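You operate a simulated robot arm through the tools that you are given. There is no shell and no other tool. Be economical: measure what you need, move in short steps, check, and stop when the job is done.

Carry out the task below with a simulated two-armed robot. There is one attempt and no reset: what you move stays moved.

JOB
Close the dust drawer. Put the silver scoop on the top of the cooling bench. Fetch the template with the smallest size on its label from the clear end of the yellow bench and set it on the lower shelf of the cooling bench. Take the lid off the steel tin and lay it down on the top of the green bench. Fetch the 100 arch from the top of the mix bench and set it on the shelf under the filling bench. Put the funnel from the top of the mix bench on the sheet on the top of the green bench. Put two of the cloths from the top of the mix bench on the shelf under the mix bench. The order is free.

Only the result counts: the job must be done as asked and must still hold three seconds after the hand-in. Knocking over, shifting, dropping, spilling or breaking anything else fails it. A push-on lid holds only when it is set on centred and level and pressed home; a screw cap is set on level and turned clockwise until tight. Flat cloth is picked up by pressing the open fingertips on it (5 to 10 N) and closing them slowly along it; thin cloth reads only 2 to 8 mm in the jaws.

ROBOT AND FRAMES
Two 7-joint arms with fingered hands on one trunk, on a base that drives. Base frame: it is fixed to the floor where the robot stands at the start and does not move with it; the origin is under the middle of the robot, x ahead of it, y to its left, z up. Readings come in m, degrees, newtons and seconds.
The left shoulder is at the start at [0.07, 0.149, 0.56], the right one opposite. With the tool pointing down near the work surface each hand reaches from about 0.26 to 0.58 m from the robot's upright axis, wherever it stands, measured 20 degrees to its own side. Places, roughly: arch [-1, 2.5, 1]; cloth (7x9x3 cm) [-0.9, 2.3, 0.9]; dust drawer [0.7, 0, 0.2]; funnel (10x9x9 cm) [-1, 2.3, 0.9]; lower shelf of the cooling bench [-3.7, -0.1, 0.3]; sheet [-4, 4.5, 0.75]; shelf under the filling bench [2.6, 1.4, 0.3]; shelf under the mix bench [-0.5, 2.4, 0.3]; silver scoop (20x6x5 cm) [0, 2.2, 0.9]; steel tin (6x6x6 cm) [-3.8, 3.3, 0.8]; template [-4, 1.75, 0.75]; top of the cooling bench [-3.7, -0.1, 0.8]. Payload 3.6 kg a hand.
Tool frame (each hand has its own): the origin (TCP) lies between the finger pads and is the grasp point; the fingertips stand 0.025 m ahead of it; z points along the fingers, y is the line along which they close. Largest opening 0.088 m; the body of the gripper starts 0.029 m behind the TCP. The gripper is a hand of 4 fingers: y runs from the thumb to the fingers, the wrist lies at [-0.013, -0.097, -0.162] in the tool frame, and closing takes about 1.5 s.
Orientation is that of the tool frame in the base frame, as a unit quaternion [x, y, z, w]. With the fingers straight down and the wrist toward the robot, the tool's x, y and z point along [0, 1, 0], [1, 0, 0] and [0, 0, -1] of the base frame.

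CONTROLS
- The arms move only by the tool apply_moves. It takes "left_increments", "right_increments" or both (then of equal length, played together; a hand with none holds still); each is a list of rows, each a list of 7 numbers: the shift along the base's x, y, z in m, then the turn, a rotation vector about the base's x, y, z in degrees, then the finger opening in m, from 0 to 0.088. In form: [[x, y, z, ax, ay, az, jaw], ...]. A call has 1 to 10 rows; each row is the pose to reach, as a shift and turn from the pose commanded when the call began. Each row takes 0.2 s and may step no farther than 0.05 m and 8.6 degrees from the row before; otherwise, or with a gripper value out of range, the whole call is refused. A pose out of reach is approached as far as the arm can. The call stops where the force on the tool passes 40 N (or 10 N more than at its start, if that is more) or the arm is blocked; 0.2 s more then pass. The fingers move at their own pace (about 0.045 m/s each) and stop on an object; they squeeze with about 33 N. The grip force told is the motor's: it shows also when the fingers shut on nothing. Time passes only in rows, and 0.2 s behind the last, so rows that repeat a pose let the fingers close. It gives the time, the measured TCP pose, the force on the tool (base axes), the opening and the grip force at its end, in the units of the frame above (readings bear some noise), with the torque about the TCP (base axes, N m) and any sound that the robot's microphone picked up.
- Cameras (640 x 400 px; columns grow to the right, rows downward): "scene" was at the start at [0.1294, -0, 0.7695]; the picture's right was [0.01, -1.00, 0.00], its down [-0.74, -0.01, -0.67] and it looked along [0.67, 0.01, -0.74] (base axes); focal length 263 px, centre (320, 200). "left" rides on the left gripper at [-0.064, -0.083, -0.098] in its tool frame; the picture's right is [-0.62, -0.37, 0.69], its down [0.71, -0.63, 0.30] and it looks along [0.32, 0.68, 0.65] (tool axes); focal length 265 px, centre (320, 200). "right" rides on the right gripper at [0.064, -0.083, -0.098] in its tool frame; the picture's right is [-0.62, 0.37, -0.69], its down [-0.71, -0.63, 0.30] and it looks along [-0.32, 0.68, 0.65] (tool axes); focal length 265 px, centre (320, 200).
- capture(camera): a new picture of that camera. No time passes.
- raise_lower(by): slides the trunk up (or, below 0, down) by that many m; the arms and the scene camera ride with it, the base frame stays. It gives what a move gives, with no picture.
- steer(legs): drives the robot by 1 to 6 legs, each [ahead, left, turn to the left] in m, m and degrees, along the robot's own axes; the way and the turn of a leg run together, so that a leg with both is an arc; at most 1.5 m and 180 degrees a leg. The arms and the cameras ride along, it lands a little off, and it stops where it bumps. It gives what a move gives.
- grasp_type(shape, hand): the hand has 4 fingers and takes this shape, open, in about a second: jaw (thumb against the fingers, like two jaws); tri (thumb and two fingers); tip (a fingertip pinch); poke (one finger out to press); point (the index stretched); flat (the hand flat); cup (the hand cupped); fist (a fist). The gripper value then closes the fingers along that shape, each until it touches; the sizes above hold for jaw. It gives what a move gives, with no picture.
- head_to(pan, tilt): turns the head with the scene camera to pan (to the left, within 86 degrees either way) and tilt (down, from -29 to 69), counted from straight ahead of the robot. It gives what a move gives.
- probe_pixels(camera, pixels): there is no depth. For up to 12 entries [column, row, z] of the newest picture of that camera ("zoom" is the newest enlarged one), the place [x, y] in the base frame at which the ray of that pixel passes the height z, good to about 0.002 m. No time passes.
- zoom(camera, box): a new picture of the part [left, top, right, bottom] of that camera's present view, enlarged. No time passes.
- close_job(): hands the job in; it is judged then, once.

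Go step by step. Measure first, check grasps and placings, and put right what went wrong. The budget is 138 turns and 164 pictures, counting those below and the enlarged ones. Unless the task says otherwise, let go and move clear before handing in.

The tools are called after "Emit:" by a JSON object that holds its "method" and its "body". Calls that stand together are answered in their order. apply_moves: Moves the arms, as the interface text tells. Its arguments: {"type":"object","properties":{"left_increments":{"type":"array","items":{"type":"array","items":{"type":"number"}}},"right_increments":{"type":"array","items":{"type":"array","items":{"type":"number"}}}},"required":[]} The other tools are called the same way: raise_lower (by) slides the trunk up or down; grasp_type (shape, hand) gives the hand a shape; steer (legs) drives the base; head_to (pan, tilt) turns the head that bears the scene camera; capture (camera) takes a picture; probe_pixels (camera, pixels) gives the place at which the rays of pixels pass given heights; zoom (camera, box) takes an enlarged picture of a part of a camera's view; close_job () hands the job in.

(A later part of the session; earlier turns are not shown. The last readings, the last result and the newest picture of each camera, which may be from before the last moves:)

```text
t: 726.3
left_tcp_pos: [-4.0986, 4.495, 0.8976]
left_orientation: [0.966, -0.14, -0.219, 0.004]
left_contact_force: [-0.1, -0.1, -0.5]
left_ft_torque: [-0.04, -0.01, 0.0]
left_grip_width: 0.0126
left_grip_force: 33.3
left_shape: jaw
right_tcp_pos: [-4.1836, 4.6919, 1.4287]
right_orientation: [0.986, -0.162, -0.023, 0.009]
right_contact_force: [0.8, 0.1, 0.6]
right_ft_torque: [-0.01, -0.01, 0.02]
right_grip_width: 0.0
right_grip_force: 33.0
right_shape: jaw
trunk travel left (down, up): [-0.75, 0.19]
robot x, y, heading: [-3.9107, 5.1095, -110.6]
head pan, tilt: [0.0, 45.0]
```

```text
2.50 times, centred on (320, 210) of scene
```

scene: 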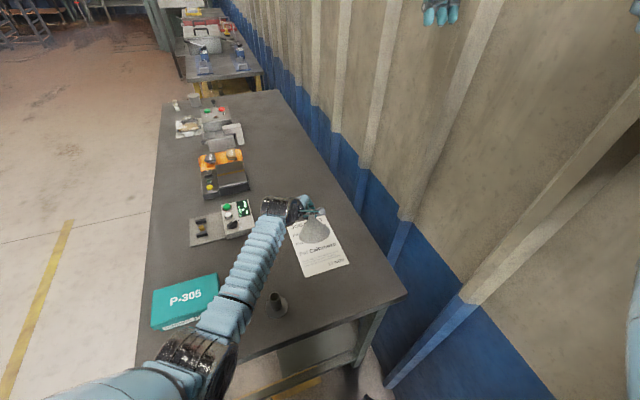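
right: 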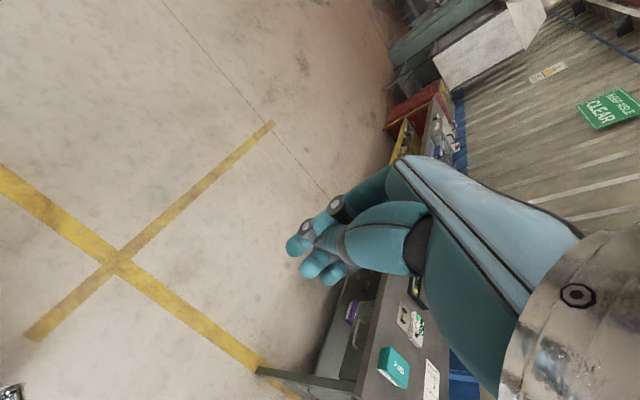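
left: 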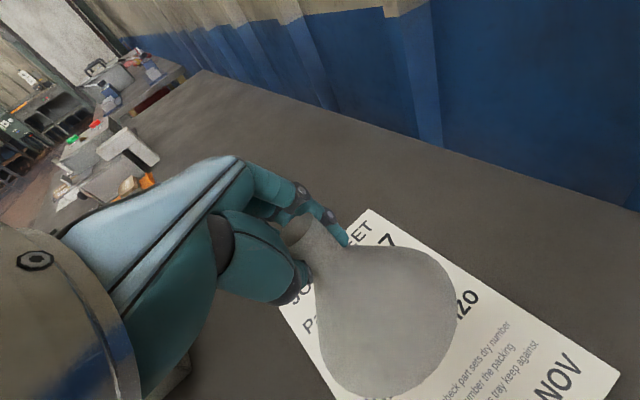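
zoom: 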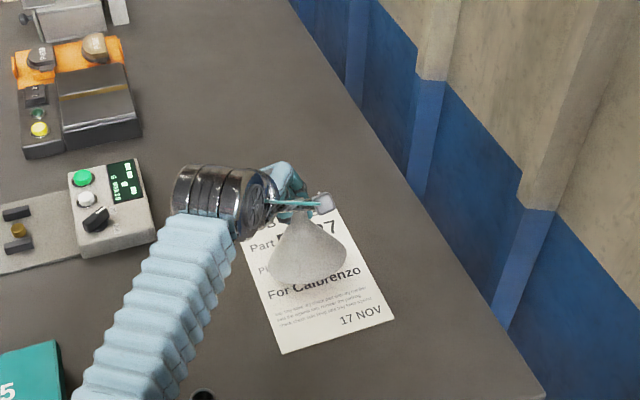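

Emit:
{"method": "raise_lower", "body": {"by": -0.012}}

Emit:
{"method": "raise_lower", "body": {"by": -0.006}}

Emit:
{"method": "zoom", "body": {"camera": "scene", "box": [270, 160, 370, 270]}}

```text
t: 726.9
left_tcp_pos: [-4.099, 4.4949, 0.8874]
left_orientation: [0.966, -0.139, -0.219, 0.005]
left_contact_force: [-0.1, 0.9, 1.5]
left_ft_torque: [-0.02, -0.01, 0.02]
left_grip_width: 0.0128
left_grip_force: 33.6
left_shape: jaw
right_tcp_pos: [-4.1828, 4.6924, 1.4182]
right_orientation: [0.986, -0.162, -0.023, 0.011]
right_contact_force: [-0.1, 0.4, 0.0]
right_ft_torque: [0.04, -0.01, -0.03]
right_grip_width: 0.0
right_grip_force: 33.1
right_shape: jaw
trunk travel left (down, up): [-0.738, 0.202]
robot x, y, heading: [-3.9111, 5.1104, -110.5]
head pan, tilt: [0.0, 45.0]
```

```text
t: 727.5
left_tcp_pos: [-4.0997, 4.4935, 0.8847]
left_orientation: [0.965, -0.141, -0.223, 0.009]
left_contact_force: [4.7, 6.0, 27.4]
left_ft_torque: [-0.15, 0.06, 0.09]
left_grip_width: 0.0132
left_grip_force: 32.7
left_shape: jaw
right_tcp_pos: [-4.1819, 4.6939, 1.4141]
right_orientation: [0.987, -0.161, -0.023, 0.01]
right_contact_force: [-0.3, 0.2, -0.5]
right_ft_torque: [-0.01, -0.01, 0.03]
right_grip_width: 0.0001
right_grip_force: 33.2
right_shape: jaw
trunk travel left (down, up): [-0.732, 0.208]
robot x, y, heading: [-3.9131, 5.11, -110.6]
head pan, tilt: [0.0, 45.0]
```

```text
3.64 times, centred on (320, 215) of scene
```

zoom: 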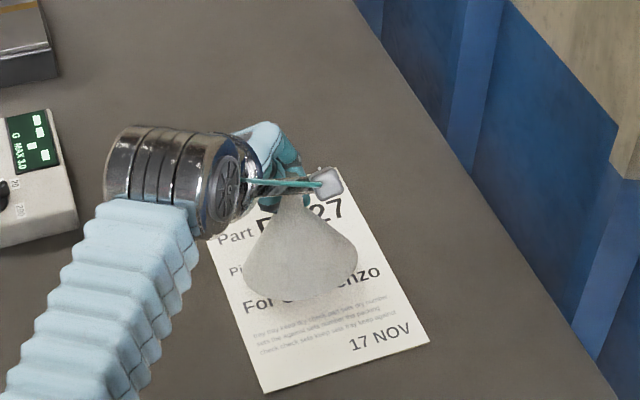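

The funnel is pressed on the sheet (27 N). Easing 3 mm, opening, and lifting straight up.

Emit:
{"method": "apply_moves", "body": {"left_increments": [[0, 0, 0.003, 0, 0, 0, 0.0], [0, 0, 0.003, 0, 0, 0, 0.03], [0, 0, 0.003, 0, 0, 0, 0.045], [0, 0, 0.003, 0, 0, 0, 0.06], [0, 0, 0.003, 0, 0, 0, 0.07], [0, 0, 0.003, 0, 0, 0, 0.07], [0, 0, 0.003, 0, 0, 0, 0.07]]}}

Emit:
{"method": "raise_lower", "body": {"by": 0.15}}

Emit:
{"method": "capture", "body": {"camera": "scene"}}

Emit:
{"method": "capture", "body": {"camera": "left"}}

```text
t: 729.1
left_tcp_pos: [-4.0976, 4.4951, 0.8835]
left_orientation: [0.966, -0.14, -0.218, 0.004]
left_contact_force: [0.0, 0.2, 0.3]
left_ft_torque: [0.03, -0.02, -0.02]
left_grip_width: 0.0697
left_grip_force: 0.1
left_shape: jaw
right_tcp_pos: [-4.1828, 4.6912, 1.4118]
right_orientation: [0.986, -0.162, -0.023, 0.011]
right_contact_force: [0.3, 0.2, 0.6]
right_ft_torque: [0.03, -0.02, 0.03]
right_grip_width: 0.0
right_grip_force: 32.5
right_shape: jaw
trunk travel left (down, up): [-0.732, 0.208]
robot x, y, heading: [-3.9073, 5.1129, -110.9]
head pan, tilt: [0.0, 45.0]
```

```text
t: 730.8
left_tcp_pos: [-4.0955, 4.4979, 1.0337]
left_orientation: [0.966, -0.14, -0.217, 0.005]
left_contact_force: [0.6, -0.4, 0.6]
left_ft_torque: [-0.03, 0.0, 0.03]
left_grip_width: 0.0696
left_grip_force: 0.1
left_shape: jaw
right_tcp_pos: [-4.1829, 4.6951, 1.5629]
right_orientation: [0.986, -0.163, -0.021, 0.012]
right_contact_force: [0.4, -0.2, 0.3]
right_ft_torque: [0.05, -0.01, 0.02]
right_grip_width: 0.0
right_grip_force: 32.9
right_shape: jaw
trunk travel left (down, up): [-0.882, 0.058]
robot x, y, heading: [-3.913, 5.1144, -110.8]
head pan, tilt: [0.0, 45.0]
```

```text
37 pictures are left
```

scene: 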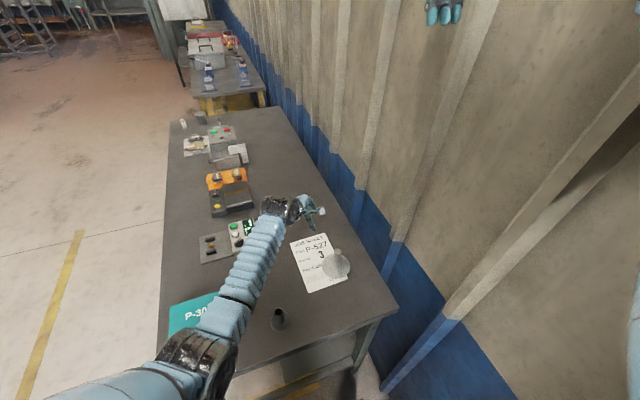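

```text
36 pictures are left
```

left: 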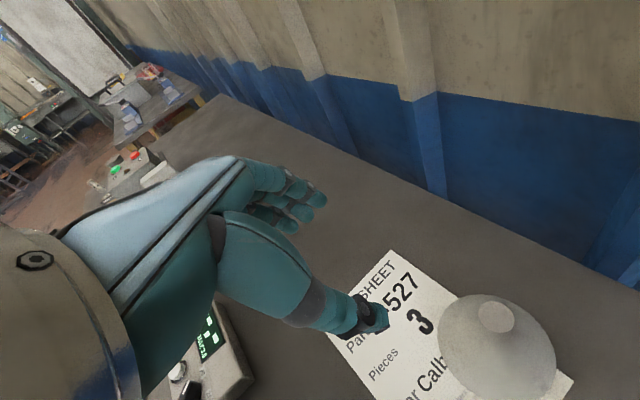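

The funnel stands upright, but it slid during release toward the sheet's edge. Measuring where it sits.

Emit:
{"method": "zoom", "body": {"camera": "scene", "box": [280, 220, 370, 300]}}

Emit:
{"method": "probe_pixels", "body": {"camera": "left", "pixels": [[438, 350, 0.8], [556, 355, 0.8], [495, 296, 0.8], [497, 318, 0.89], [390, 250, 0.8], [573, 382, 0.8]]}}

```text
5.00 times, centred on (325, 260) of scene
```

zoom: 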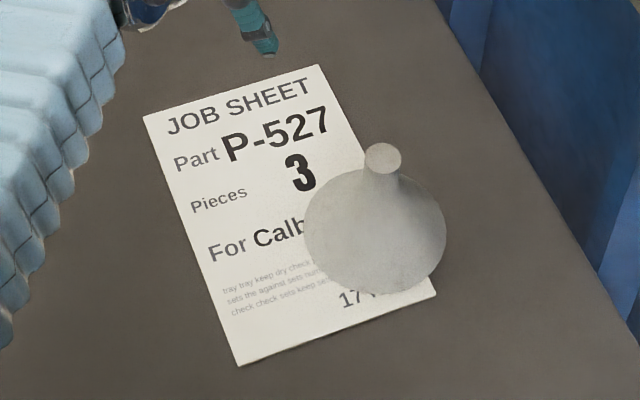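

```text
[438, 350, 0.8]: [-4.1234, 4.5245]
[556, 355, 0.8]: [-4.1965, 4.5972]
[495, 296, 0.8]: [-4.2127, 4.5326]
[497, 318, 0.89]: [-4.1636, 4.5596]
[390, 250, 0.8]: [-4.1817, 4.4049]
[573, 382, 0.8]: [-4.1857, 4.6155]
```

The funnel's centre is (−4.165, 4.56), overhanging the sheet edge (x −4.187) by about 3 cm. I'll re-grip it with the hand vertical and set it back in the middle.

Emit:
{"method": "apply_moves", "body": {"left_increments": [[0, 0, 0.0, -0.6, -5, 0, 0.07], [-0.01, 0.01, 0, -1.2, -10, 0, 0.07], [-0.025, 0.025, 0, -1.8, -15, 0, 0.07], [-0.04, 0.04, 0, -2.4, -20, 0, 0.07], [-0.055, 0.052, 0, -3, -24.9, 0, 0.07], [-0.069, 0.062, 0, -3, -24.9, 0, 0.07], [-0.069, 0.062, 0, -3, -24.9, 0, 0.07]]}}

Emit:
{"method": "capture", "body": {"camera": "left"}}

```text
t: 732.0
left_tcp_pos: [-4.056, 4.494, 1.0023]
left_orientation: [0.994, -0.099, 0.046, 0.011]
left_contact_force: [-0.4, 0.9, -0.8]
left_ft_torque: [0.0, -0.01, 0.02]
left_grip_width: 0.0695
left_grip_force: 0.1
left_shape: jaw
right_tcp_pos: [-4.1808, 4.6957, 1.5623]
right_orientation: [0.987, -0.161, -0.022, 0.012]
right_contact_force: [-0.8, -0.7, 0.1]
right_ft_torque: [0.01, 0.01, -0.02]
right_grip_width: 0.0002
right_grip_force: 33.1
right_shape: jaw
trunk travel left (down, up): [-0.882, 0.058]
robot x, y, heading: [-3.9135, 5.1132, -110.5]
head pan, tilt: [0.0, 45.0]
stopped in row 5 (left hand): the arm was blocked; the commanded pose is now the measured one
```

```text
34 pictures are left
```

left: 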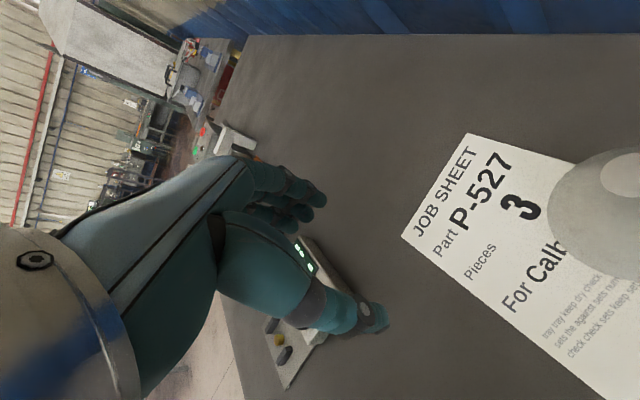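

The left arm is blocked crossing the body; the right hand is naturally placed for this. I'll move the left hand aside and bring the right hand down over the funnel.

Emit:
{"method": "apply_moves", "body": {"left_increments": [[0.03, 0.01, 0.01, 0, 0, 0, 0.07], [0.07, 0.025, 0.02, 0, 0, 0, 0.07], [0.11, 0.04, 0.03, 0, 0, 0, 0.07], [0.15, 0.055, 0.04, 0, 0, 0, 0.07], [0.19, 0.07, 0.05, 0, 0, 0, 0.07], [0.22, 0.08, 0.06, 0, 0, 0, 0.07], [0.22, 0.08, 0.06, 0, 0, 0, 0.07], [0.22, 0.08, 0.06, 0, 0, 0, 0.07], [0.22, 0.08, 0.06, 0, 0, 0, 0.07], [0.22, 0.08, 0.06, 0, 0, 0, 0.07]], "right_increments": [[0, -0.015, -0.04, 0, 0, 0, 0], [0, -0.03, -0.085, 0, 0, 0, 0], [0, -0.045, -0.13, 0, 0, 0, 0], [0, -0.06, -0.175, 0, 0, 0, 0.02], [0, -0.075, -0.22, 0, 0, 0, 0.04], [0, -0.09, -0.265, 0, 0, 0, 0.06], [0.005, -0.105, -0.31, 0, 0, 0, 0.07], [0.01, -0.12, -0.355, 0, 0, 0, 0.07], [0.015, -0.13, -0.4, 0, 0, 0, 0.07], [0.017, -0.135, -0.44, 0, 0, 0, 0.07]]}}

Emit:
{"method": "capture", "body": {"camera": "right"}}

Emit:
{"method": "capture", "body": {"camera": "scene"}}

```text
t: 734.2
left_tcp_pos: [-3.8553, 4.5721, 1.0551]
left_orientation: [0.993, -0.101, 0.056, 0.007]
left_contact_force: [-0.9, -0.1, 0.1]
left_ft_torque: [0.0, -0.03, -0.03]
left_grip_width: 0.07
left_grip_force: 0.0
left_shape: jaw
right_tcp_pos: [-4.1979, 4.5538, 1.1135]
right_orientation: [0.987, -0.163, -0.01, 0.009]
right_contact_force: [0.1, 0.5, -0.7]
right_ft_torque: [0.0, 0.01, 0.03]
right_grip_width: 0.0698
right_grip_force: 0.0
right_shape: jaw
trunk travel left (down, up): [-0.882, 0.058]
robot x, y, heading: [-3.9121, 5.1114, -110.5]
head pan, tilt: [0.0, 45.0]
```

```text
33 pictures are left
```

right: 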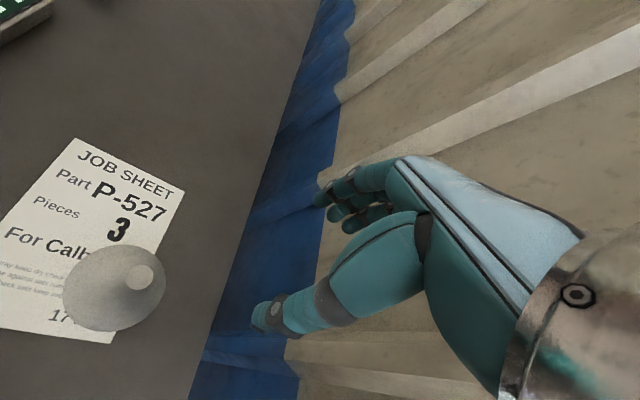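

```text
32 pictures are left
```

scene: 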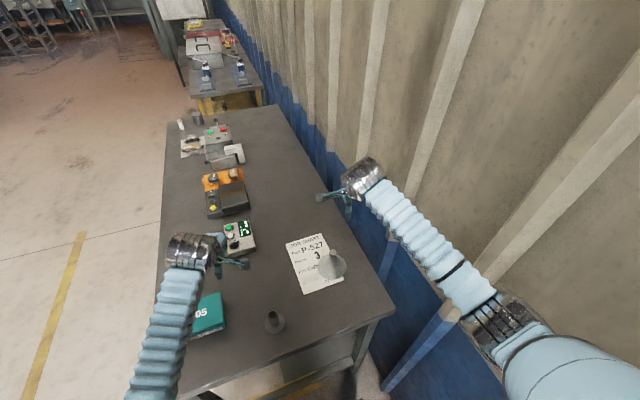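

Clear on both sides. Probing the spout tip from this camera.

Emit:
{"method": "probe_pixels", "body": {"camera": "right", "pixels": [[140, 277, 0.89], [63, 300, 0.8], [166, 280, 0.8], [115, 245, 0.8], [110, 330, 0.8], [75, 138, 0.8], [185, 191, 0.8], [110, 343, 0.8]]}}

Emit:
{"method": "probe_pixels", "body": {"camera": "scene", "pixels": [[333, 253, 0.89], [333, 253, 0.88]]}}

```text
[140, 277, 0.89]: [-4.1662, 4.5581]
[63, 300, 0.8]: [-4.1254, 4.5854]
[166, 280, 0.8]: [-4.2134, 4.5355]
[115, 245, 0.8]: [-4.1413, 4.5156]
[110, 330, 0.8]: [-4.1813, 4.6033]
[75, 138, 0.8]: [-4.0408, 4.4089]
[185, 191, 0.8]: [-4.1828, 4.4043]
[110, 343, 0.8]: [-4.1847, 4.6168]
```

```text
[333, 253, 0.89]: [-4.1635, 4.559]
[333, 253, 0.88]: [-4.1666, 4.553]
```

Spout at (−4.165, 4.558). Lower the trunk 0.12, then the right hand to z≈0.875 around the spout, and close.

Emit:
{"method": "raise_lower", "body": {"by": -0.12}}

Emit:
{"method": "apply_moves", "body": {"right_increments": [[0.015, 0.002, 0, 0, 0, 0, 0.07], [0.033, 0.004, -0.01, 0, 0, 0, 0.07], [0.033, 0.004, -0.05, 0, 0, 0, 0.07], [0.033, 0.004, -0.085, 0, 0, 0, 0.07], [0.033, 0.004, -0.115, 0, 0, 0, 0.07], [0.033, 0.004, -0.118, 0, 0, 0, 0.07]]}}

Emit:
{"method": "capture", "body": {"camera": "right"}}

```text
t: 735.7
left_tcp_pos: [-3.8552, 4.5717, 0.934]
left_orientation: [0.993, -0.101, 0.056, 0.008]
left_contact_force: [-0.2, 0.0, -0.5]
left_ft_torque: [0.01, 0.03, 0.02]
left_grip_width: 0.07
left_grip_force: 0.1
left_shape: jaw
right_tcp_pos: [-4.1968, 4.5544, 0.9935]
right_orientation: [0.986, -0.164, -0.01, 0.008]
right_contact_force: [0.4, -0.1, 0.1]
right_ft_torque: [0.02, 0.0, -0.01]
right_grip_width: 0.0696
right_grip_force: 0.0
right_shape: jaw
trunk travel left (down, up): [-0.762, 0.178]
robot x, y, heading: [-3.9107, 5.114, -110.5]
head pan, tilt: [0.0, 45.0]
```

```text
t: 737.1
left_tcp_pos: [-3.8553, 4.5712, 0.9349]
left_orientation: [0.993, -0.101, 0.057, 0.007]
left_contact_force: [0.4, 0.6, 0.6]
left_ft_torque: [-0.02, -0.04, 0.02]
left_grip_width: 0.0698
left_grip_force: 0.0
left_shape: jaw
right_tcp_pos: [-4.166, 4.5587, 0.8758]
right_orientation: [0.987, -0.163, -0.011, 0.009]
right_contact_force: [0.5, 0.9, 0.3]
right_ft_torque: [0.01, -0.05, 0.01]
right_grip_width: 0.0698
right_grip_force: 0.1
right_shape: jaw
trunk travel left (down, up): [-0.762, 0.178]
robot x, y, heading: [-3.9113, 5.1131, -110.7]
head pan, tilt: [0.0, 45.0]
```

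```text
31 pictures are left
```

right: 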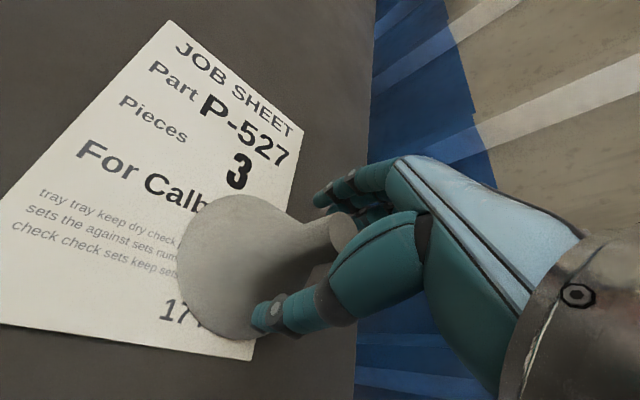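

The spout is between thumb and fingers. Close, lift 2 cm, shift to the sheet's middle, and hover.

Emit:
{"method": "apply_moves", "body": {"right_increments": [[0, 0, 0, 0, 0, 0, 0.04], [0, 0, 0, 0, 0, 0, 0.02], [0, 0, 0, 0, 0, 0, 0], [0, 0, 0, 0, 0, 0, 0], [0, 0, 0, 0, 0, 0, 0], [0, 0, 0, 0, 0, 0, 0], [0, 0, 0.015, 0, 0, 0, 0], [0.015, -0.015, 0.02, 0, 0, 0, 0], [0.035, -0.03, 0.02, 0, 0, 0, 0], [0.052, -0.046, 0.02, 0, 0, 0, 0]]}}

Emit:
{"method": "capture", "body": {"camera": "right"}}

Emit:
{"method": "zoom", "body": {"camera": "scene", "box": [280, 210, 380, 300]}}

```text
t: 739.3
left_tcp_pos: [-3.8563, 4.5712, 0.9346]
left_orientation: [0.993, -0.1, 0.057, 0.007]
left_contact_force: [0.0, -0.3, -0.2]
left_ft_torque: [0.0, 0.01, -0.01]
left_grip_width: 0.0698
left_grip_force: 0.0
left_shape: jaw
right_tcp_pos: [-4.1264, 4.5166, 0.8867]
right_orientation: [0.986, -0.168, -0.023, 0.003]
right_contact_force: [-0.3, 0.3, 0.4]
right_ft_torque: [0.03, 0.01, -0.01]
right_grip_width: 0.0176
right_grip_force: 32.7
right_shape: jaw
trunk travel left (down, up): [-0.762, 0.178]
robot x, y, heading: [-3.9122, 5.1148, -110.6]
head pan, tilt: [0.0, 45.0]
```

```text
30 pictures are left
```

right: 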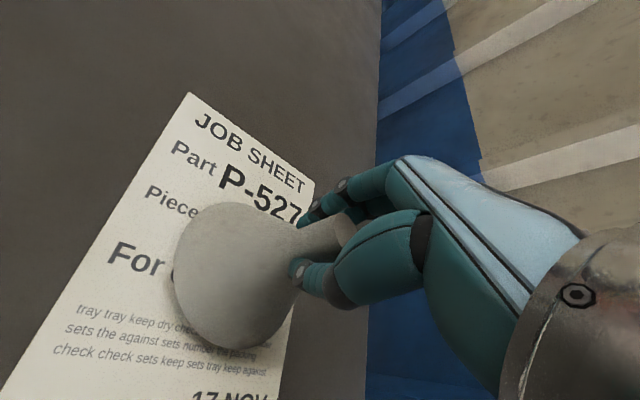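

```text
4.44 times, centred on (330, 255) of scene
```

zoom: 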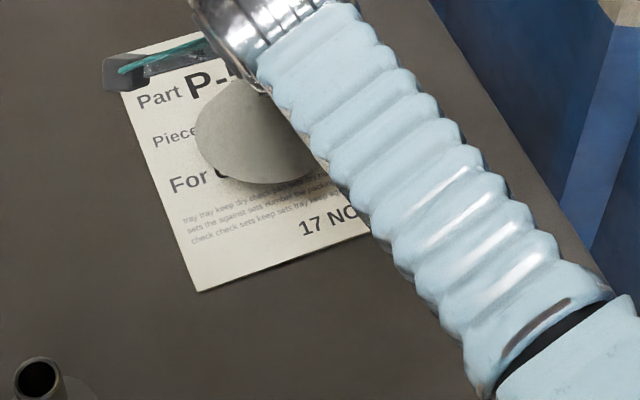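

The funnel is upright and over the sheet. Lowering to touch.

Emit:
{"method": "apply_moves", "body": {"right_increments": [[0.005, 0, 0, 0, 0, 0, 0], [0.01, 0, -0.003, 0, 0, 0, 0], [0.01, 0, -0.007, 0, 0, 0, 0], [0.01, 0, -0.011, 0, 0, 0, 0], [0.01, 0, -0.014, 0, 0, 0, 0], [0.01, 0, -0.014, 0, 0, 0, 0]]}}

```text
t: 740.9
left_tcp_pos: [-3.856, 4.5739, 0.9364]
left_orientation: [0.993, -0.101, 0.055, 0.009]
left_contact_force: [-0.2, 0.8, -0.7]
left_ft_torque: [0.03, 0.01, 0.0]
left_grip_width: 0.07
left_grip_force: 0.0
left_shape: jaw
right_tcp_pos: [-4.1481, 4.5152, 0.8781]
right_orientation: [0.983, -0.178, -0.043, 0.014]
right_contact_force: [3.2, 5.1, 22.6]
right_ft_torque: [-0.27, 0.08, 0.03]
right_grip_width: 0.0192
right_grip_force: 33.3
right_shape: jaw
trunk travel left (down, up): [-0.762, 0.178]
robot x, y, heading: [-3.9116, 5.1106, -110.6]
head pan, tilt: [0.0, 45.0]
stopped in row 6 (right hand): the arm was blocked; the commanded pose is now the measured one
```

The arm drifted to x −4.148 while pressing. Checking where the base sits before releasing.

Emit:
{"method": "zoom", "body": {"camera": "scene", "box": [280, 210, 380, 300]}}

Emit:
{"method": "capture", "body": {"camera": "right"}}

```text
4.44 times, centred on (330, 255) of scene
```

zoom: 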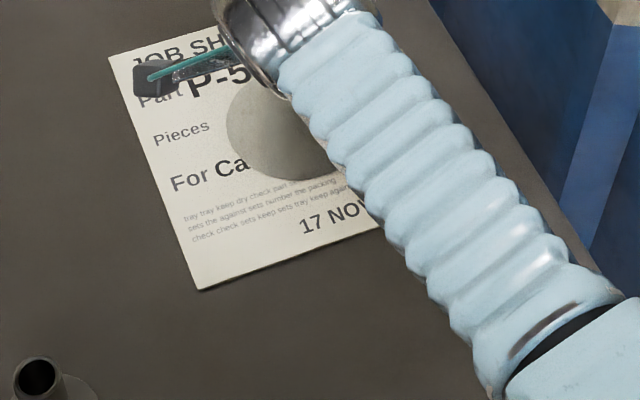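

```text
27 pictures are left
```

right: 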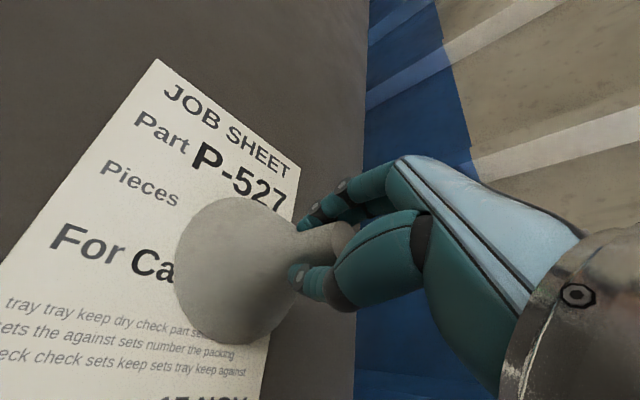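

The base is centred near x≈−4.148, still slightly over the edge. I'll lift it 1 cm, strafe the robot 4 cm left, and lower with the trunk.

Emit:
{"method": "apply_moves", "body": {"right_increments": [[0, 0, 0.006, 0, 0, 0, 0], [0, 0, 0.014, 0, 0, 0, 0], [0, 0, 0.014, 0, 0, 0, 0]]}}

Emit:
{"method": "steer", "body": {"legs": [[0, 0.04, 0]]}}

Emit:
{"method": "zoom", "body": {"camera": "scene", "box": [280, 210, 380, 300]}}

```text
t: 741.7
left_tcp_pos: [-3.8547, 4.5713, 0.9352]
left_orientation: [0.993, -0.101, 0.055, 0.007]
left_contact_force: [-0.5, -0.4, 0.2]
left_ft_torque: [-0.02, 0.0, -0.02]
left_grip_width: 0.0694
left_grip_force: 0.0
left_shape: jaw
right_tcp_pos: [-4.1516, 4.5202, 0.8849]
right_orientation: [0.982, -0.181, -0.045, 0.006]
right_contact_force: [-0.2, -0.4, 0.3]
right_ft_torque: [-0.01, 0.04, -0.02]
right_grip_width: 0.0171
right_grip_force: 32.9
right_shape: jaw
trunk travel left (down, up): [-0.762, 0.178]
robot x, y, heading: [-3.9103, 5.1114, -110.5]
head pan, tilt: [0.0, 45.0]
```

```text
t: 742.9
left_tcp_pos: [-3.8183, 4.5575, 0.9343]
left_orientation: [0.993, -0.101, 0.056, 0.008]
left_contact_force: [-0.4, 0.0, 0.0]
left_ft_torque: [-0.05, 0.03, 0.0]
left_grip_width: 0.0699
left_grip_force: 0.1
left_shape: jaw
right_tcp_pos: [-4.1116, 4.5015, 0.8904]
right_orientation: [0.983, -0.18, -0.04, 0.01]
right_contact_force: [-0.2, -0.8, 0.0]
right_ft_torque: [0.0, -0.01, 0.0]
right_grip_width: 0.017
right_grip_force: 33.2
right_shape: jaw
trunk travel left (down, up): [-0.762, 0.178]
robot x, y, heading: [-3.8747, 5.0968, -110.8]
head pan, tilt: [0.0, 45.0]
```

```text
4.44 times, centred on (330, 255) of scene
```

zoom: 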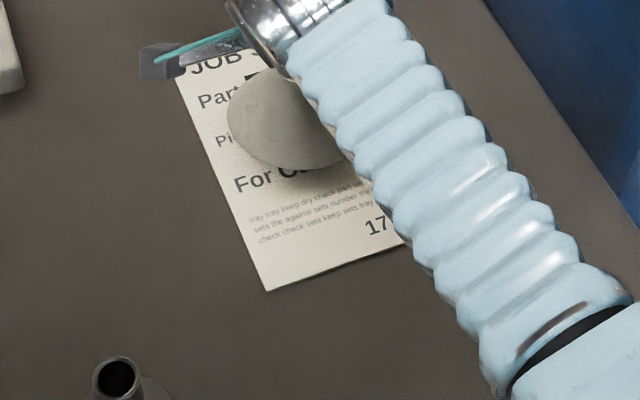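

Now TCP is (−4.112, 4.50), the sheet's middle. Lowering with the trunk in small steps.

Emit:
{"method": "raise_lower", "body": {"by": -0.01}}

Emit:
{"method": "raise_lower", "body": {"by": -0.004}}

```text
t: 743.4
left_tcp_pos: [-3.8168, 4.5572, 0.9256]
left_orientation: [0.993, -0.1, 0.055, 0.008]
left_contact_force: [0.1, -0.1, -0.3]
left_ft_torque: [-0.01, -0.02, 0.02]
left_grip_width: 0.0698
left_grip_force: 0.1
left_shape: jaw
right_tcp_pos: [-4.111, 4.5036, 0.8816]
right_orientation: [0.983, -0.18, -0.043, 0.013]
right_contact_force: [3.2, 4.3, 10.8]
right_ft_torque: [-0.11, 0.1, 0.03]
right_grip_width: 0.0172
right_grip_force: 33.2
right_shape: jaw
trunk travel left (down, up): [-0.752, 0.188]
robot x, y, heading: [-3.8752, 5.1009, -110.8]
head pan, tilt: [0.0, 45.0]
```

```text
t: 744.0
left_tcp_pos: [-3.8165, 4.5604, 0.9214]
left_orientation: [0.993, -0.1, 0.056, 0.009]
left_contact_force: [0.1, 0.4, -0.6]
left_ft_torque: [-0.02, 0.0, 0.0]
left_grip_width: 0.0697
left_grip_force: 0.0
left_shape: jaw
right_tcp_pos: [-4.112, 4.503, 0.8797]
right_orientation: [0.983, -0.18, -0.042, 0.014]
right_contact_force: [3.0, 5.6, 18.3]
right_ft_torque: [-0.3, 0.16, 0.03]
right_grip_width: 0.0177
right_grip_force: 33.1
right_shape: jaw
trunk travel left (down, up): [-0.748, 0.192]
robot x, y, heading: [-3.8713, 5.0993, -110.7]
head pan, tilt: [0.0, 45.0]
```

Seated (18 N). Open gradually without moving, then lift with the trunk.

Emit:
{"method": "apply_moves", "body": {"right_increments": [[0, 0, 0.002, 0, 0, 0, 0.02], [0, 0, 0.002, 0, 0, 0, 0.03], [0, 0, 0.002, 0, 0, 0, 0.04], [0, 0, 0.002, 0, 0, 0, 0.055], [0, 0, 0.002, 0, 0, 0, 0.07], [0, 0, 0.002, 0, 0, 0, 0.07]]}}

Emit:
{"method": "raise_lower", "body": {"by": 0.14}}

Emit:
{"method": "capture", "body": {"camera": "right"}}

```text
t: 745.4
left_tcp_pos: [-3.8177, 4.5579, 0.922]
left_orientation: [0.993, -0.101, 0.056, 0.007]
left_contact_force: [0.9, 0.0, 0.4]
left_ft_torque: [0.01, -0.01, -0.01]
left_grip_width: 0.0697
left_grip_force: 0.1
left_shape: jaw
right_tcp_pos: [-4.1149, 4.5025, 0.8781]
right_orientation: [0.982, -0.182, -0.044, 0.01]
right_contact_force: [0.6, -0.3, -0.5]
right_ft_torque: [0.0, 0.0, -0.02]
right_grip_width: 0.0697
right_grip_force: 0.0
right_shape: jaw
trunk travel left (down, up): [-0.748, 0.192]
robot x, y, heading: [-3.8709, 5.0965, -110.5]
head pan, tilt: [0.0, 45.0]
```

```text
t: 747.0
left_tcp_pos: [-3.8183, 4.557, 1.0598]
left_orientation: [0.993, -0.1, 0.056, 0.007]
left_contact_force: [0.0, 0.9, 0.7]
left_ft_torque: [-0.01, 0.0, 0.03]
left_grip_width: 0.0698
left_grip_force: 0.1
left_shape: jaw
right_tcp_pos: [-4.1147, 4.5018, 1.0171]
right_orientation: [0.982, -0.182, -0.043, 0.01]
right_contact_force: [0.1, 0.4, -0.4]
right_ft_torque: [0.01, 0.02, 0.01]
right_grip_width: 0.0697
right_grip_force: 0.1
right_shape: jaw
trunk travel left (down, up): [-0.888, 0.052]
robot x, y, heading: [-3.8726, 5.0985, -110.7]
head pan, tilt: [0.0, 45.0]
```

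```text
25 pictures are left
```

right: 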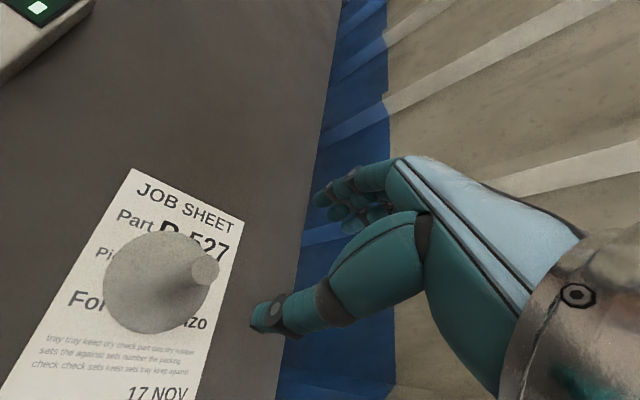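

The funnel now stands fully on the sheet. Now I'll back off and drive round to face the steel tin at the green bench's left end.

Emit:
{"method": "steer", "body": {"legs": [[-0.35, 0, 0], [0, 1.25, 0], [0, 0, -69], [0, 1.4, 0], [0.6, 0.25, 0]]}}

Emit:
{"method": "head_to", "body": {"pan": 0, "tilt": 45}}

Emit:
{"method": "capture", "body": {"camera": "scene"}}

```text
t: 800.7
left_tcp_pos: [-3.7062, 3.1077, 1.0602]
left_orientation: [0.754, -0.655, 0.041, 0.037]
left_contact_force: [-0.2, 0.2, -0.4]
left_ft_torque: [0.01, 0.0, 0.01]
left_grip_width: 0.0701
left_grip_force: 0.1
left_shape: jaw
right_tcp_pos: [-3.8575, 3.3672, 1.0152]
right_orientation: [-0.699, 0.714, 0.04, 0.02]
right_contact_force: [0.2, 0.8, 0.3]
right_ft_torque: [0.0, 0.02, 0.02]
right_grip_width: 0.0698
right_grip_force: 0.0
right_shape: jaw
trunk travel left (down, up): [-0.888, 0.052]
robot x, y, heading: [-3.2148, 3.342, 179.2]
head pan, tilt: [0.0, 45.0]
```

```text
t: 801.3
left_tcp_pos: [-3.7049, 3.1075, 1.0612]
left_orientation: [0.754, -0.655, 0.042, 0.039]
left_contact_force: [0.9, 0.3, -0.1]
left_ft_torque: [-0.01, 0.01, 0.01]
left_grip_width: 0.07
left_grip_force: 0.0
left_shape: jaw
right_tcp_pos: [-3.8553, 3.3695, 1.0159]
right_orientation: [-0.699, 0.714, 0.041, 0.019]
right_contact_force: [-0.3, -0.2, -0.2]
right_ft_torque: [-0.02, -0.02, -0.03]
right_grip_width: 0.0698
right_grip_force: 0.1
right_shape: jaw
trunk travel left (down, up): [-0.888, 0.052]
robot x, y, heading: [-3.2177, 3.3393, 178.9]
head pan, tilt: [0.0, 45.0]
```

```text
24 pictures are left
```

scene: 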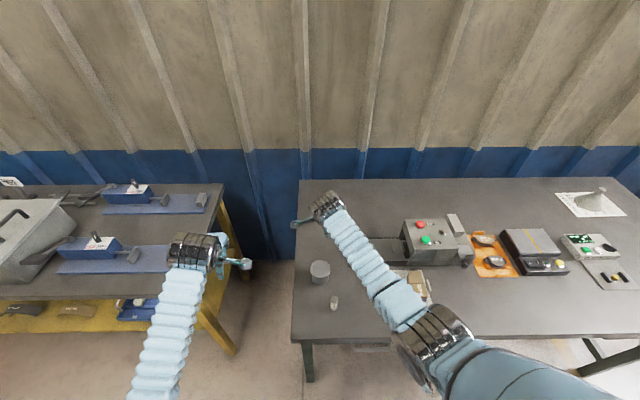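

The tin is at (319,272), the vial at (334,303). Zoom and probe.

Emit:
{"method": "zoom", "body": {"camera": "scene", "box": [285, 240, 365, 320]}}

Emit:
{"method": "probe_pixels", "body": {"camera": "scene", "pixels": [[319, 267, 0.86], [310, 267, 0.86], [329, 267, 0.86], [319, 284, 0.8], [334, 297, 0.84], [334, 308, 0.8]]}}

Emit:
{"method": "capture", "body": {"camera": "right"}}

```text
5.00 times, centred on (325, 280) of scene
```

zoom: 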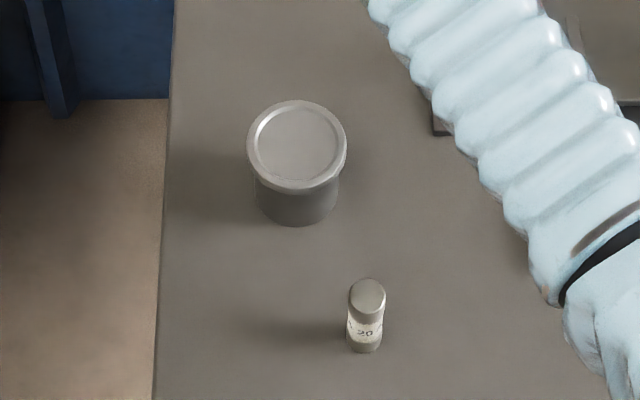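

```text
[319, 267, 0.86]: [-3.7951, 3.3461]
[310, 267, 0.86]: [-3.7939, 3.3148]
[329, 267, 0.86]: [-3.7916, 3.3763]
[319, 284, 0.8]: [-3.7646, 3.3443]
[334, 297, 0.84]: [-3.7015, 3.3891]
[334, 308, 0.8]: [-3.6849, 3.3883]
```

```text
22 pictures are left
```

right: 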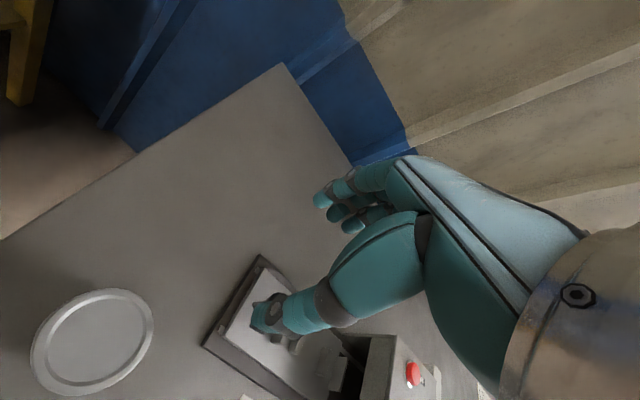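

Emit:
{"method": "probe_pixels", "body": {"camera": "right", "pixels": [[93, 342, 0.85], [93, 342, 0.86], [93, 342, 0.87], [31, 358, 0.86], [154, 322, 0.86]]}}

Emit:
{"method": "probe_pixels", "body": {"camera": "scene", "pixels": [[320.4, 269, 0.85], [320.4, 269, 0.86], [320.4, 269, 0.87]]}}

```text
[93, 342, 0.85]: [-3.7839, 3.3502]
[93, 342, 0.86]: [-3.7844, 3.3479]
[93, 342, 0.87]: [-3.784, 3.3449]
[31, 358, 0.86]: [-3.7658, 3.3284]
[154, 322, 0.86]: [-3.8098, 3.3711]
```

```text
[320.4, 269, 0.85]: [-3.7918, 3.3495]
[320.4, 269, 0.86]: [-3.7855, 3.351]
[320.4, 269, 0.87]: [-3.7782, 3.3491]
```

Lid centre (−3.785, 3.349), top z≈0.86, ⌀≈0.062. Align the right hand vertically above it, lower the trunk 0.1, then descend so only the lid's rim is gripped (TCP 0.873).

Emit:
{"method": "apply_moves", "body": {"right_increments": [[0.03, -0.008, 0, -1.6, -0.6, 0.4, 0.088], [0.055, -0.015, 0, -3.2, -1.2, 0.8, 0.088], [0.071, -0.021, 0, -4.9, -1.7, 1.2, 0.088], [0.071, -0.021, 0, -4.9, -1.7, 1.2, 0.088]]}}

Emit:
{"method": "raise_lower", "body": {"by": -0.1}}

Emit:
{"method": "capture", "body": {"camera": "right"}}

```text
t: 802.5
left_tcp_pos: [-3.7045, 3.1089, 1.0606]
left_orientation: [0.753, -0.655, 0.042, 0.04]
left_contact_force: [0.6, -0.6, -0.7]
left_ft_torque: [0.01, 0.0, 0.04]
left_grip_width: 0.0699
left_grip_force: 0.0
left_shape: jaw
right_tcp_pos: [-3.7947, 3.3731, 1.0152]
right_orientation: [-0.699, 0.715, 0.018, 0.007]
right_contact_force: [0.2, -0.1, 0.4]
right_ft_torque: [0.01, 0.03, -0.01]
right_grip_width: 0.0875
right_grip_force: 0.1
right_shape: jaw
trunk travel left (down, up): [-0.888, 0.052]
robot x, y, heading: [-3.2166, 3.3388, 179.1]
head pan, tilt: [0.0, 45.0]
stopped in row 4 (right hand): the arm was blocked; the commanded pose is now the measured one
```

```text
t: 803.8
left_tcp_pos: [-3.7047, 3.1093, 0.9615]
left_orientation: [0.754, -0.655, 0.041, 0.038]
left_contact_force: [-1.2, -0.5, 0.0]
left_ft_torque: [0.0, 0.0, 0.03]
left_grip_width: 0.0697
left_grip_force: 0.1
left_shape: jaw
right_tcp_pos: [-3.7949, 3.3734, 0.9165]
right_orientation: [-0.699, 0.715, 0.018, 0.006]
right_contact_force: [0.1, 0.7, -0.3]
right_ft_torque: [0.01, 0.03, 0.03]
right_grip_width: 0.0874
right_grip_force: 0.0
right_shape: jaw
trunk travel left (down, up): [-0.788, 0.152]
robot x, y, heading: [-3.2154, 3.3379, 178.8]
head pan, tilt: [0.0, 45.0]
```

```text
21 pictures are left
```

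right: 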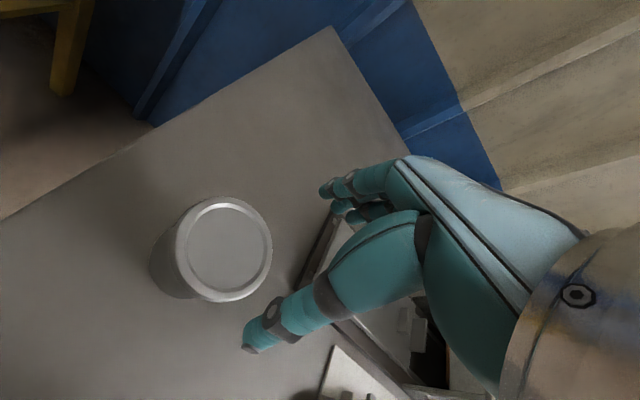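

The right arm is blocked from going farther inward, so I'll shift the robot 0.12 m left (raising the left hand for clearance) and bring the right hand outward onto the lid.

Emit:
{"method": "apply_moves", "body": {"left_increments": [[0, 0, 0.04, 0, 0, 0, 0.07], [0, 0, 0.08, 0, 0, 0, 0.07]]}}

Emit:
{"method": "steer", "body": {"legs": [[0, 0.12, 0.5]]}}

Emit:
{"method": "apply_moves", "body": {"right_increments": [[0.004, 0.03, 0, -1, 0, -1, 0.088], [0.008, 0.06, 0, -2, -0.5, -1, 0.088], [0.01, 0.09, 0, -2.2, -0.6, -1, 0.088], [0.01, 0.097, 0, -2.2, -0.6, -1, 0.088], [0.01, 0.097, 0, -2.2, -0.6, -1, 0.088]]}}

Emit:
{"method": "capture", "body": {"camera": "right"}}

```text
t: 804.4
left_tcp_pos: [-3.7047, 3.1094, 1.0416]
left_orientation: [0.754, -0.655, 0.042, 0.038]
left_contact_force: [0.3, -0.1, -0.3]
left_ft_torque: [0.02, 0.01, 0.01]
left_grip_width: 0.0696
left_grip_force: 0.1
left_shape: jaw
right_tcp_pos: [-3.795, 3.3744, 0.9165]
right_orientation: [-0.699, 0.715, 0.017, 0.007]
right_contact_force: [0.0, -0.6, -0.2]
right_ft_torque: [-0.02, 0.01, 0.01]
right_grip_width: 0.0877
right_grip_force: 0.0
right_shape: jaw
trunk travel left (down, up): [-0.788, 0.152]
robot x, y, heading: [-3.2154, 3.3435, 179.4]
head pan, tilt: [0.0, 45.0]
```

```text
t: 806.6
left_tcp_pos: [-3.7028, 2.9833, 1.0421]
left_orientation: [0.757, -0.651, 0.042, 0.038]
left_contact_force: [-0.4, 0.1, 0.1]
left_ft_torque: [-0.02, -0.04, 0.0]
left_grip_width: 0.0696
left_grip_force: 0.1
left_shape: jaw
right_tcp_pos: [-3.7979, 3.2433, 0.9179]
right_orientation: [-0.702, 0.712, 0.016, 0.004]
right_contact_force: [-0.6, 1.0, 0.4]
right_ft_torque: [-0.01, -0.02, 0.01]
right_grip_width: 0.0875
right_grip_force: 0.0
right_shape: jaw
trunk travel left (down, up): [-0.788, 0.152]
robot x, y, heading: [-3.2158, 3.2177, 179.3]
head pan, tilt: [0.0, 45.0]
```

```text
t: 807.8
left_tcp_pos: [-3.7036, 2.9821, 1.0413]
left_orientation: [0.757, -0.651, 0.042, 0.039]
left_contact_force: [-0.6, 0.2, -0.2]
left_ft_torque: [0.0, 0.01, 0.0]
left_grip_width: 0.0697
left_grip_force: 0.1
left_shape: jaw
right_tcp_pos: [-3.7872, 3.3391, 0.9181]
right_orientation: [-0.697, 0.717, -0.001, -0.006]
right_contact_force: [-0.3, -0.2, -0.4]
right_ft_torque: [0.01, -0.01, 0.04]
right_grip_width: 0.0876
right_grip_force: 0.0
right_shape: jaw
trunk travel left (down, up): [-0.788, 0.152]
robot x, y, heading: [-3.2157, 3.2121, 179.7]
head pan, tilt: [0.0, 45.0]
```

```text
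20 pictures are left
```

right: 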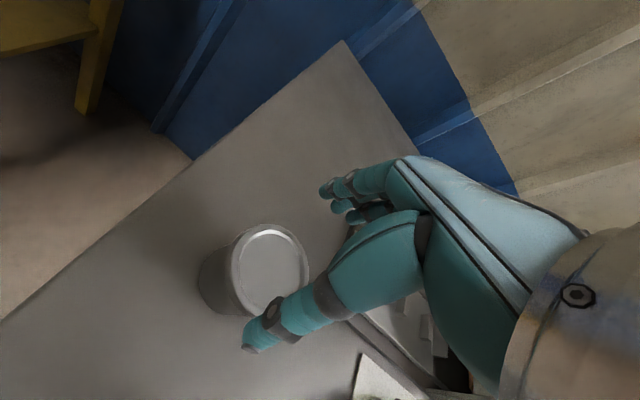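

The lid (270,268) is nearly centred under the hand. Small shift, descend to z≈0.874, close.

Emit:
{"method": "apply_moves", "body": {"right_increments": [[0.002, 0.008, 0, 0, 0, 0, 0.088], [0.002, 0.008, -0.02, 0, 0, 0, 0.088], [0.002, 0.008, -0.035, 0, 0, 0, 0.088], [0.002, 0.008, -0.044, 0, 0, 0, 0.088], [0.002, 0.008, -0.044, 0, 0, 0, 0.06], [0.002, 0.008, -0.044, 0, 0, 0, 0.03], [0.002, 0.008, -0.044, 0, 0, 0, 0], [0.002, 0.008, -0.044, 0, 0, 0, 0], [0.002, 0.008, -0.044, 0, 0, 0, 0], [0.002, 0.008, -0.044, 0, 0, 0, 0]]}}

Emit:
{"method": "capture", "body": {"camera": "right"}}

```text
t: 810.0
left_tcp_pos: [-3.7036, 2.9835, 1.0417]
left_orientation: [0.757, -0.651, 0.042, 0.038]
left_contact_force: [-1.1, 0.4, -0.4]
left_ft_torque: [-0.02, 0.01, 0.01]
left_grip_width: 0.0699
left_grip_force: 0.1
left_shape: jaw
right_tcp_pos: [-3.785, 3.3483, 0.8749]
right_orientation: [-0.697, 0.717, -0.001, -0.005]
right_contact_force: [-0.3, 0.3, -1.1]
right_ft_torque: [-0.04, 0.02, -0.02]
right_grip_width: 0.0582
right_grip_force: 32.7
right_shape: jaw
trunk travel left (down, up): [-0.788, 0.152]
robot x, y, heading: [-3.2154, 3.2157, 179.9]
head pan, tilt: [0.0, 45.0]
```

```text
19 pictures are left
```

right: 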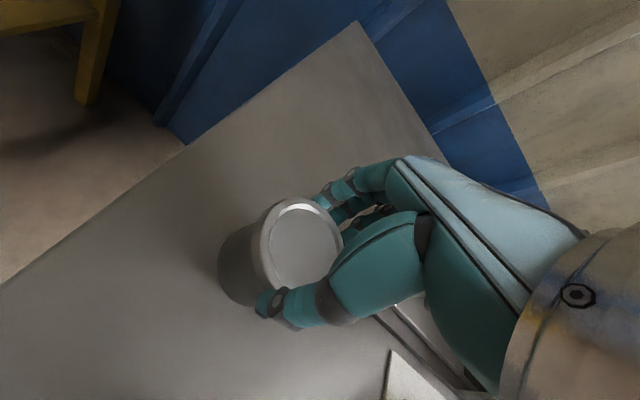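

Gripped at 0.058 m on the lid's rim. Lifting slowly and watching the force.

Emit:
{"method": "apply_moves", "body": {"right_increments": [[0, 0, 0.004, 0, 0, 0, 0], [0, 0, 0.008, 0, 0, 0, 0], [0, 0, 0.014, 0, 0, 0, 0], [0, 0, 0.02, 0, 0, 0, 0], [0, 0, 0.03, 0, 0, 0, 0], [0, 0, 0.03, 0, 0, 0, 0]]}}

Emit:
{"method": "zoom", "body": {"camera": "scene", "box": [300, 210, 460, 310]}}

Emit:
{"method": "capture", "body": {"camera": "right"}}

```text
t: 811.4
left_tcp_pos: [-3.7041, 2.983, 1.0416]
left_orientation: [0.756, -0.652, 0.042, 0.039]
left_contact_force: [-0.3, -1.0, 0.1]
left_ft_torque: [0.01, -0.04, 0.0]
left_grip_width: 0.0698
left_grip_force: 0.1
left_shape: jaw
right_tcp_pos: [-3.7842, 3.3492, 0.904]
right_orientation: [-0.697, 0.717, 0.0, -0.006]
right_contact_force: [-0.9, 0.1, -0.5]
right_ft_torque: [0.01, 0.0, -0.02]
right_grip_width: 0.0585
right_grip_force: 32.9
right_shape: jaw
trunk travel left (down, up): [-0.788, 0.152]
robot x, y, heading: [-3.2172, 3.2154, 179.5]
head pan, tilt: [0.0, 45.0]
```

```text
4.00 times, centred on (380, 260) of scene
```

zoom: 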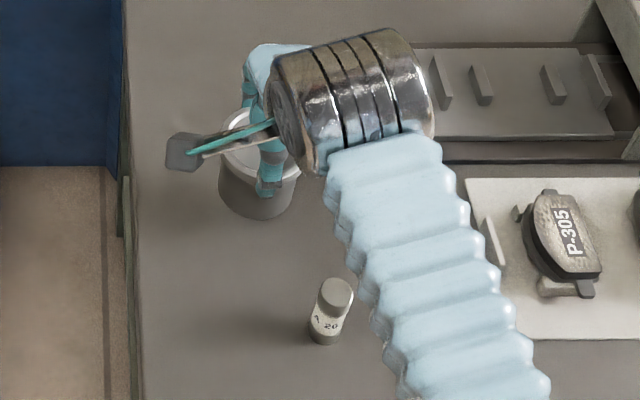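

```text
17 pictures are left
```

right: 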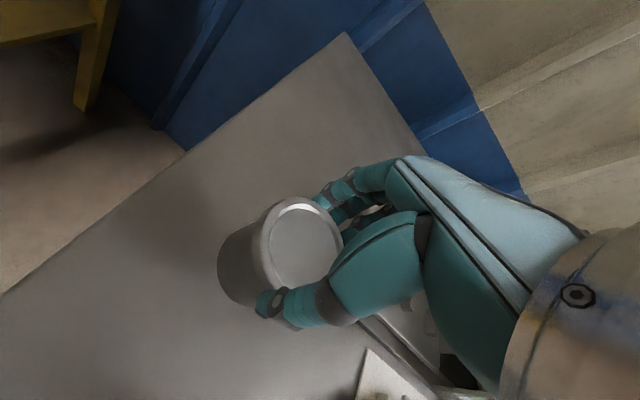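

The tin came up with its lid, so it must be held by the other hand. I'll lift it to z≈1.05 over its place and prepare the left hand to grip the tin body from the left side, fingers pointing along +y.

Emit:
{"method": "apply_moves", "body": {"left_increments": [[0, 0, 0, 3, 0, -4, 0.07], [0, 0, 0, 6.5, 0.3, -8.6, 0.088], [0, 0.01, 0, 6.5, 0.3, -8.6, 0.088], [0, 0.02, 0, 6.5, 0.3, -8.6, 0.088]], "right_increments": [[0, 0, 0.036, 0, 0, 0, 0], [0, 0, 0.072, 0, 0, 0, 0], [0, 0, 0.11, 0, 0, 0, 0], [0, 0, 0.146, 0, 0, 0, 0]]}}

Emit:
{"method": "apply_moves", "body": {"left_increments": [[0, 0, 0, 8.5, 0, 0, 0.088], [0, 0, 0, 17, 0, 0, 0.088], [0, 0, 0, 25.5, 0, 0, 0.088], [0, 0, 0, 34, 0, 0, 0.088], [0, 0, 0, 42.5, 0, 0, 0.088], [0, 0, 0, 51, 0, 0, 0.088], [0, 0, 0, 59.5, 0, 0, 0.088], [0, 0, 0, 68, 0, 0, 0.088], [0, 0, 0, 76.5, 0, 0, 0.088], [0, 0, 0, 85, 0, 0, 0.088]]}}

Emit:
{"method": "capture", "body": {"camera": "scene"}}

```text
t: 812.4
left_tcp_pos: [-3.7026, 3.0032, 1.0406]
left_orientation: [-0.707, 0.707, 0.0, 0.001]
left_contact_force: [0.5, -0.3, -0.8]
left_ft_torque: [0.02, -0.01, 0.0]
left_grip_width: 0.0875
left_grip_force: 0.0
left_shape: jaw
right_tcp_pos: [-3.7853, 3.3488, 1.0486]
right_orientation: [-0.697, 0.717, -0.001, -0.005]
right_contact_force: [-0.5, 0.5, -0.7]
right_ft_torque: [0.01, 0.02, -0.02]
right_grip_width: 0.0582
right_grip_force: 33.3
right_shape: jaw
trunk travel left (down, up): [-0.788, 0.152]
robot x, y, heading: [-3.2186, 3.2124, 179.8]
head pan, tilt: [0.0, 45.0]
```

```text
t: 814.6
left_tcp_pos: [-3.7038, 3.0023, 1.0409]
left_orientation: [0.521, -0.521, -0.479, -0.479]
left_contact_force: [0.0, -0.5, 0.9]
left_ft_torque: [0.02, -0.01, 0.02]
left_grip_width: 0.0878
left_grip_force: 0.0
left_shape: jaw
right_tcp_pos: [-3.7852, 3.3507, 1.0505]
right_orientation: [-0.696, 0.718, -0.001, -0.005]
right_contact_force: [0.4, 0.2, -0.9]
right_ft_torque: [0.0, 0.03, -0.02]
right_grip_width: 0.0582
right_grip_force: 33.3
right_shape: jaw
trunk travel left (down, up): [-0.788, 0.152]
robot x, y, heading: [-3.2177, 3.2139, 179.6]
head pan, tilt: [0.0, 45.0]
```

```text
16 pictures are left
```

scene: 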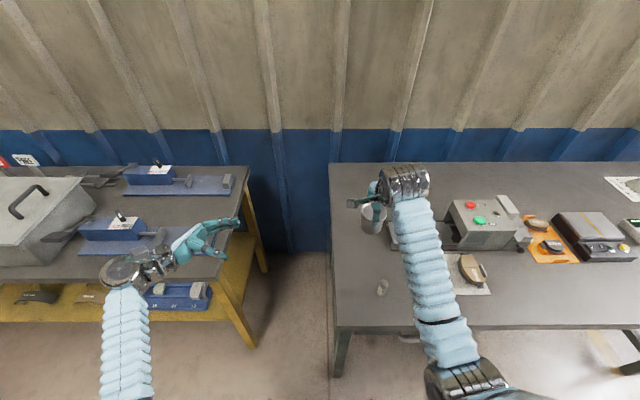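

The left hand now points along +y. I'll bring it around the tin body: x −3.785, y≈3.338, z≈0.985.

Emit:
{"method": "apply_moves", "body": {"left_increments": [[-0.03, 0.02, -0.02, 0, 0, 0, 0.088], [-0.06, 0.04, -0.04, 0, 0, 0, 0.088], [-0.081, 0.075, -0.056, 0, 0, 0, 0.088], [-0.081, 0.12, -0.056, 0, 0, 0, 0.088], [-0.081, 0.165, -0.056, 0, 0, 0, 0.088], [-0.081, 0.205, -0.056, 0, 0, 0, 0.088], [-0.081, 0.235, -0.056, 0, 0, 0, 0.088]]}}

Emit:
{"method": "capture", "body": {"camera": "left"}}

```text
t: 816.4
left_tcp_pos: [-3.7932, 3.1996, 0.9756]
left_orientation: [0.543, -0.537, -0.467, -0.447]
left_contact_force: [0.1, -0.5, 0.6]
left_ft_torque: [-0.01, 0.02, 0.02]
left_grip_width: 0.0878
left_grip_force: 0.0
left_shape: jaw
right_tcp_pos: [-3.7863, 3.3493, 1.0475]
right_orientation: [-0.697, 0.718, -0.001, -0.005]
right_contact_force: [-0.1, -0.4, -0.8]
right_ft_torque: [-0.07, -0.01, 0.02]
right_grip_width: 0.0582
right_grip_force: 33.3
right_shape: jaw
trunk travel left (down, up): [-0.788, 0.152]
robot x, y, heading: [-3.2162, 3.2138, 179.6]
head pan, tilt: [0.0, 45.0]
stopped in row 7 (left hand): the arm was blocked; the commanded pose is now the measured one
```

```text
15 pictures are left
```

left: 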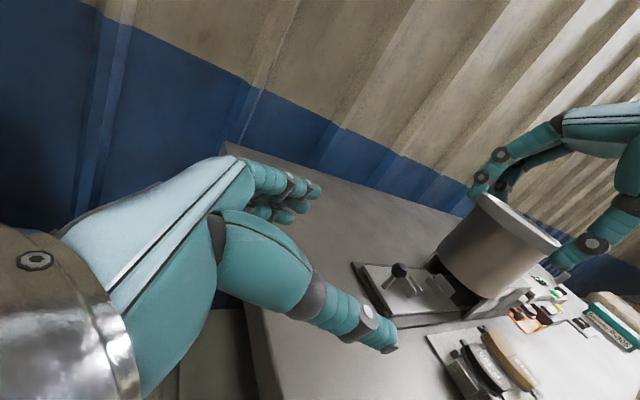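

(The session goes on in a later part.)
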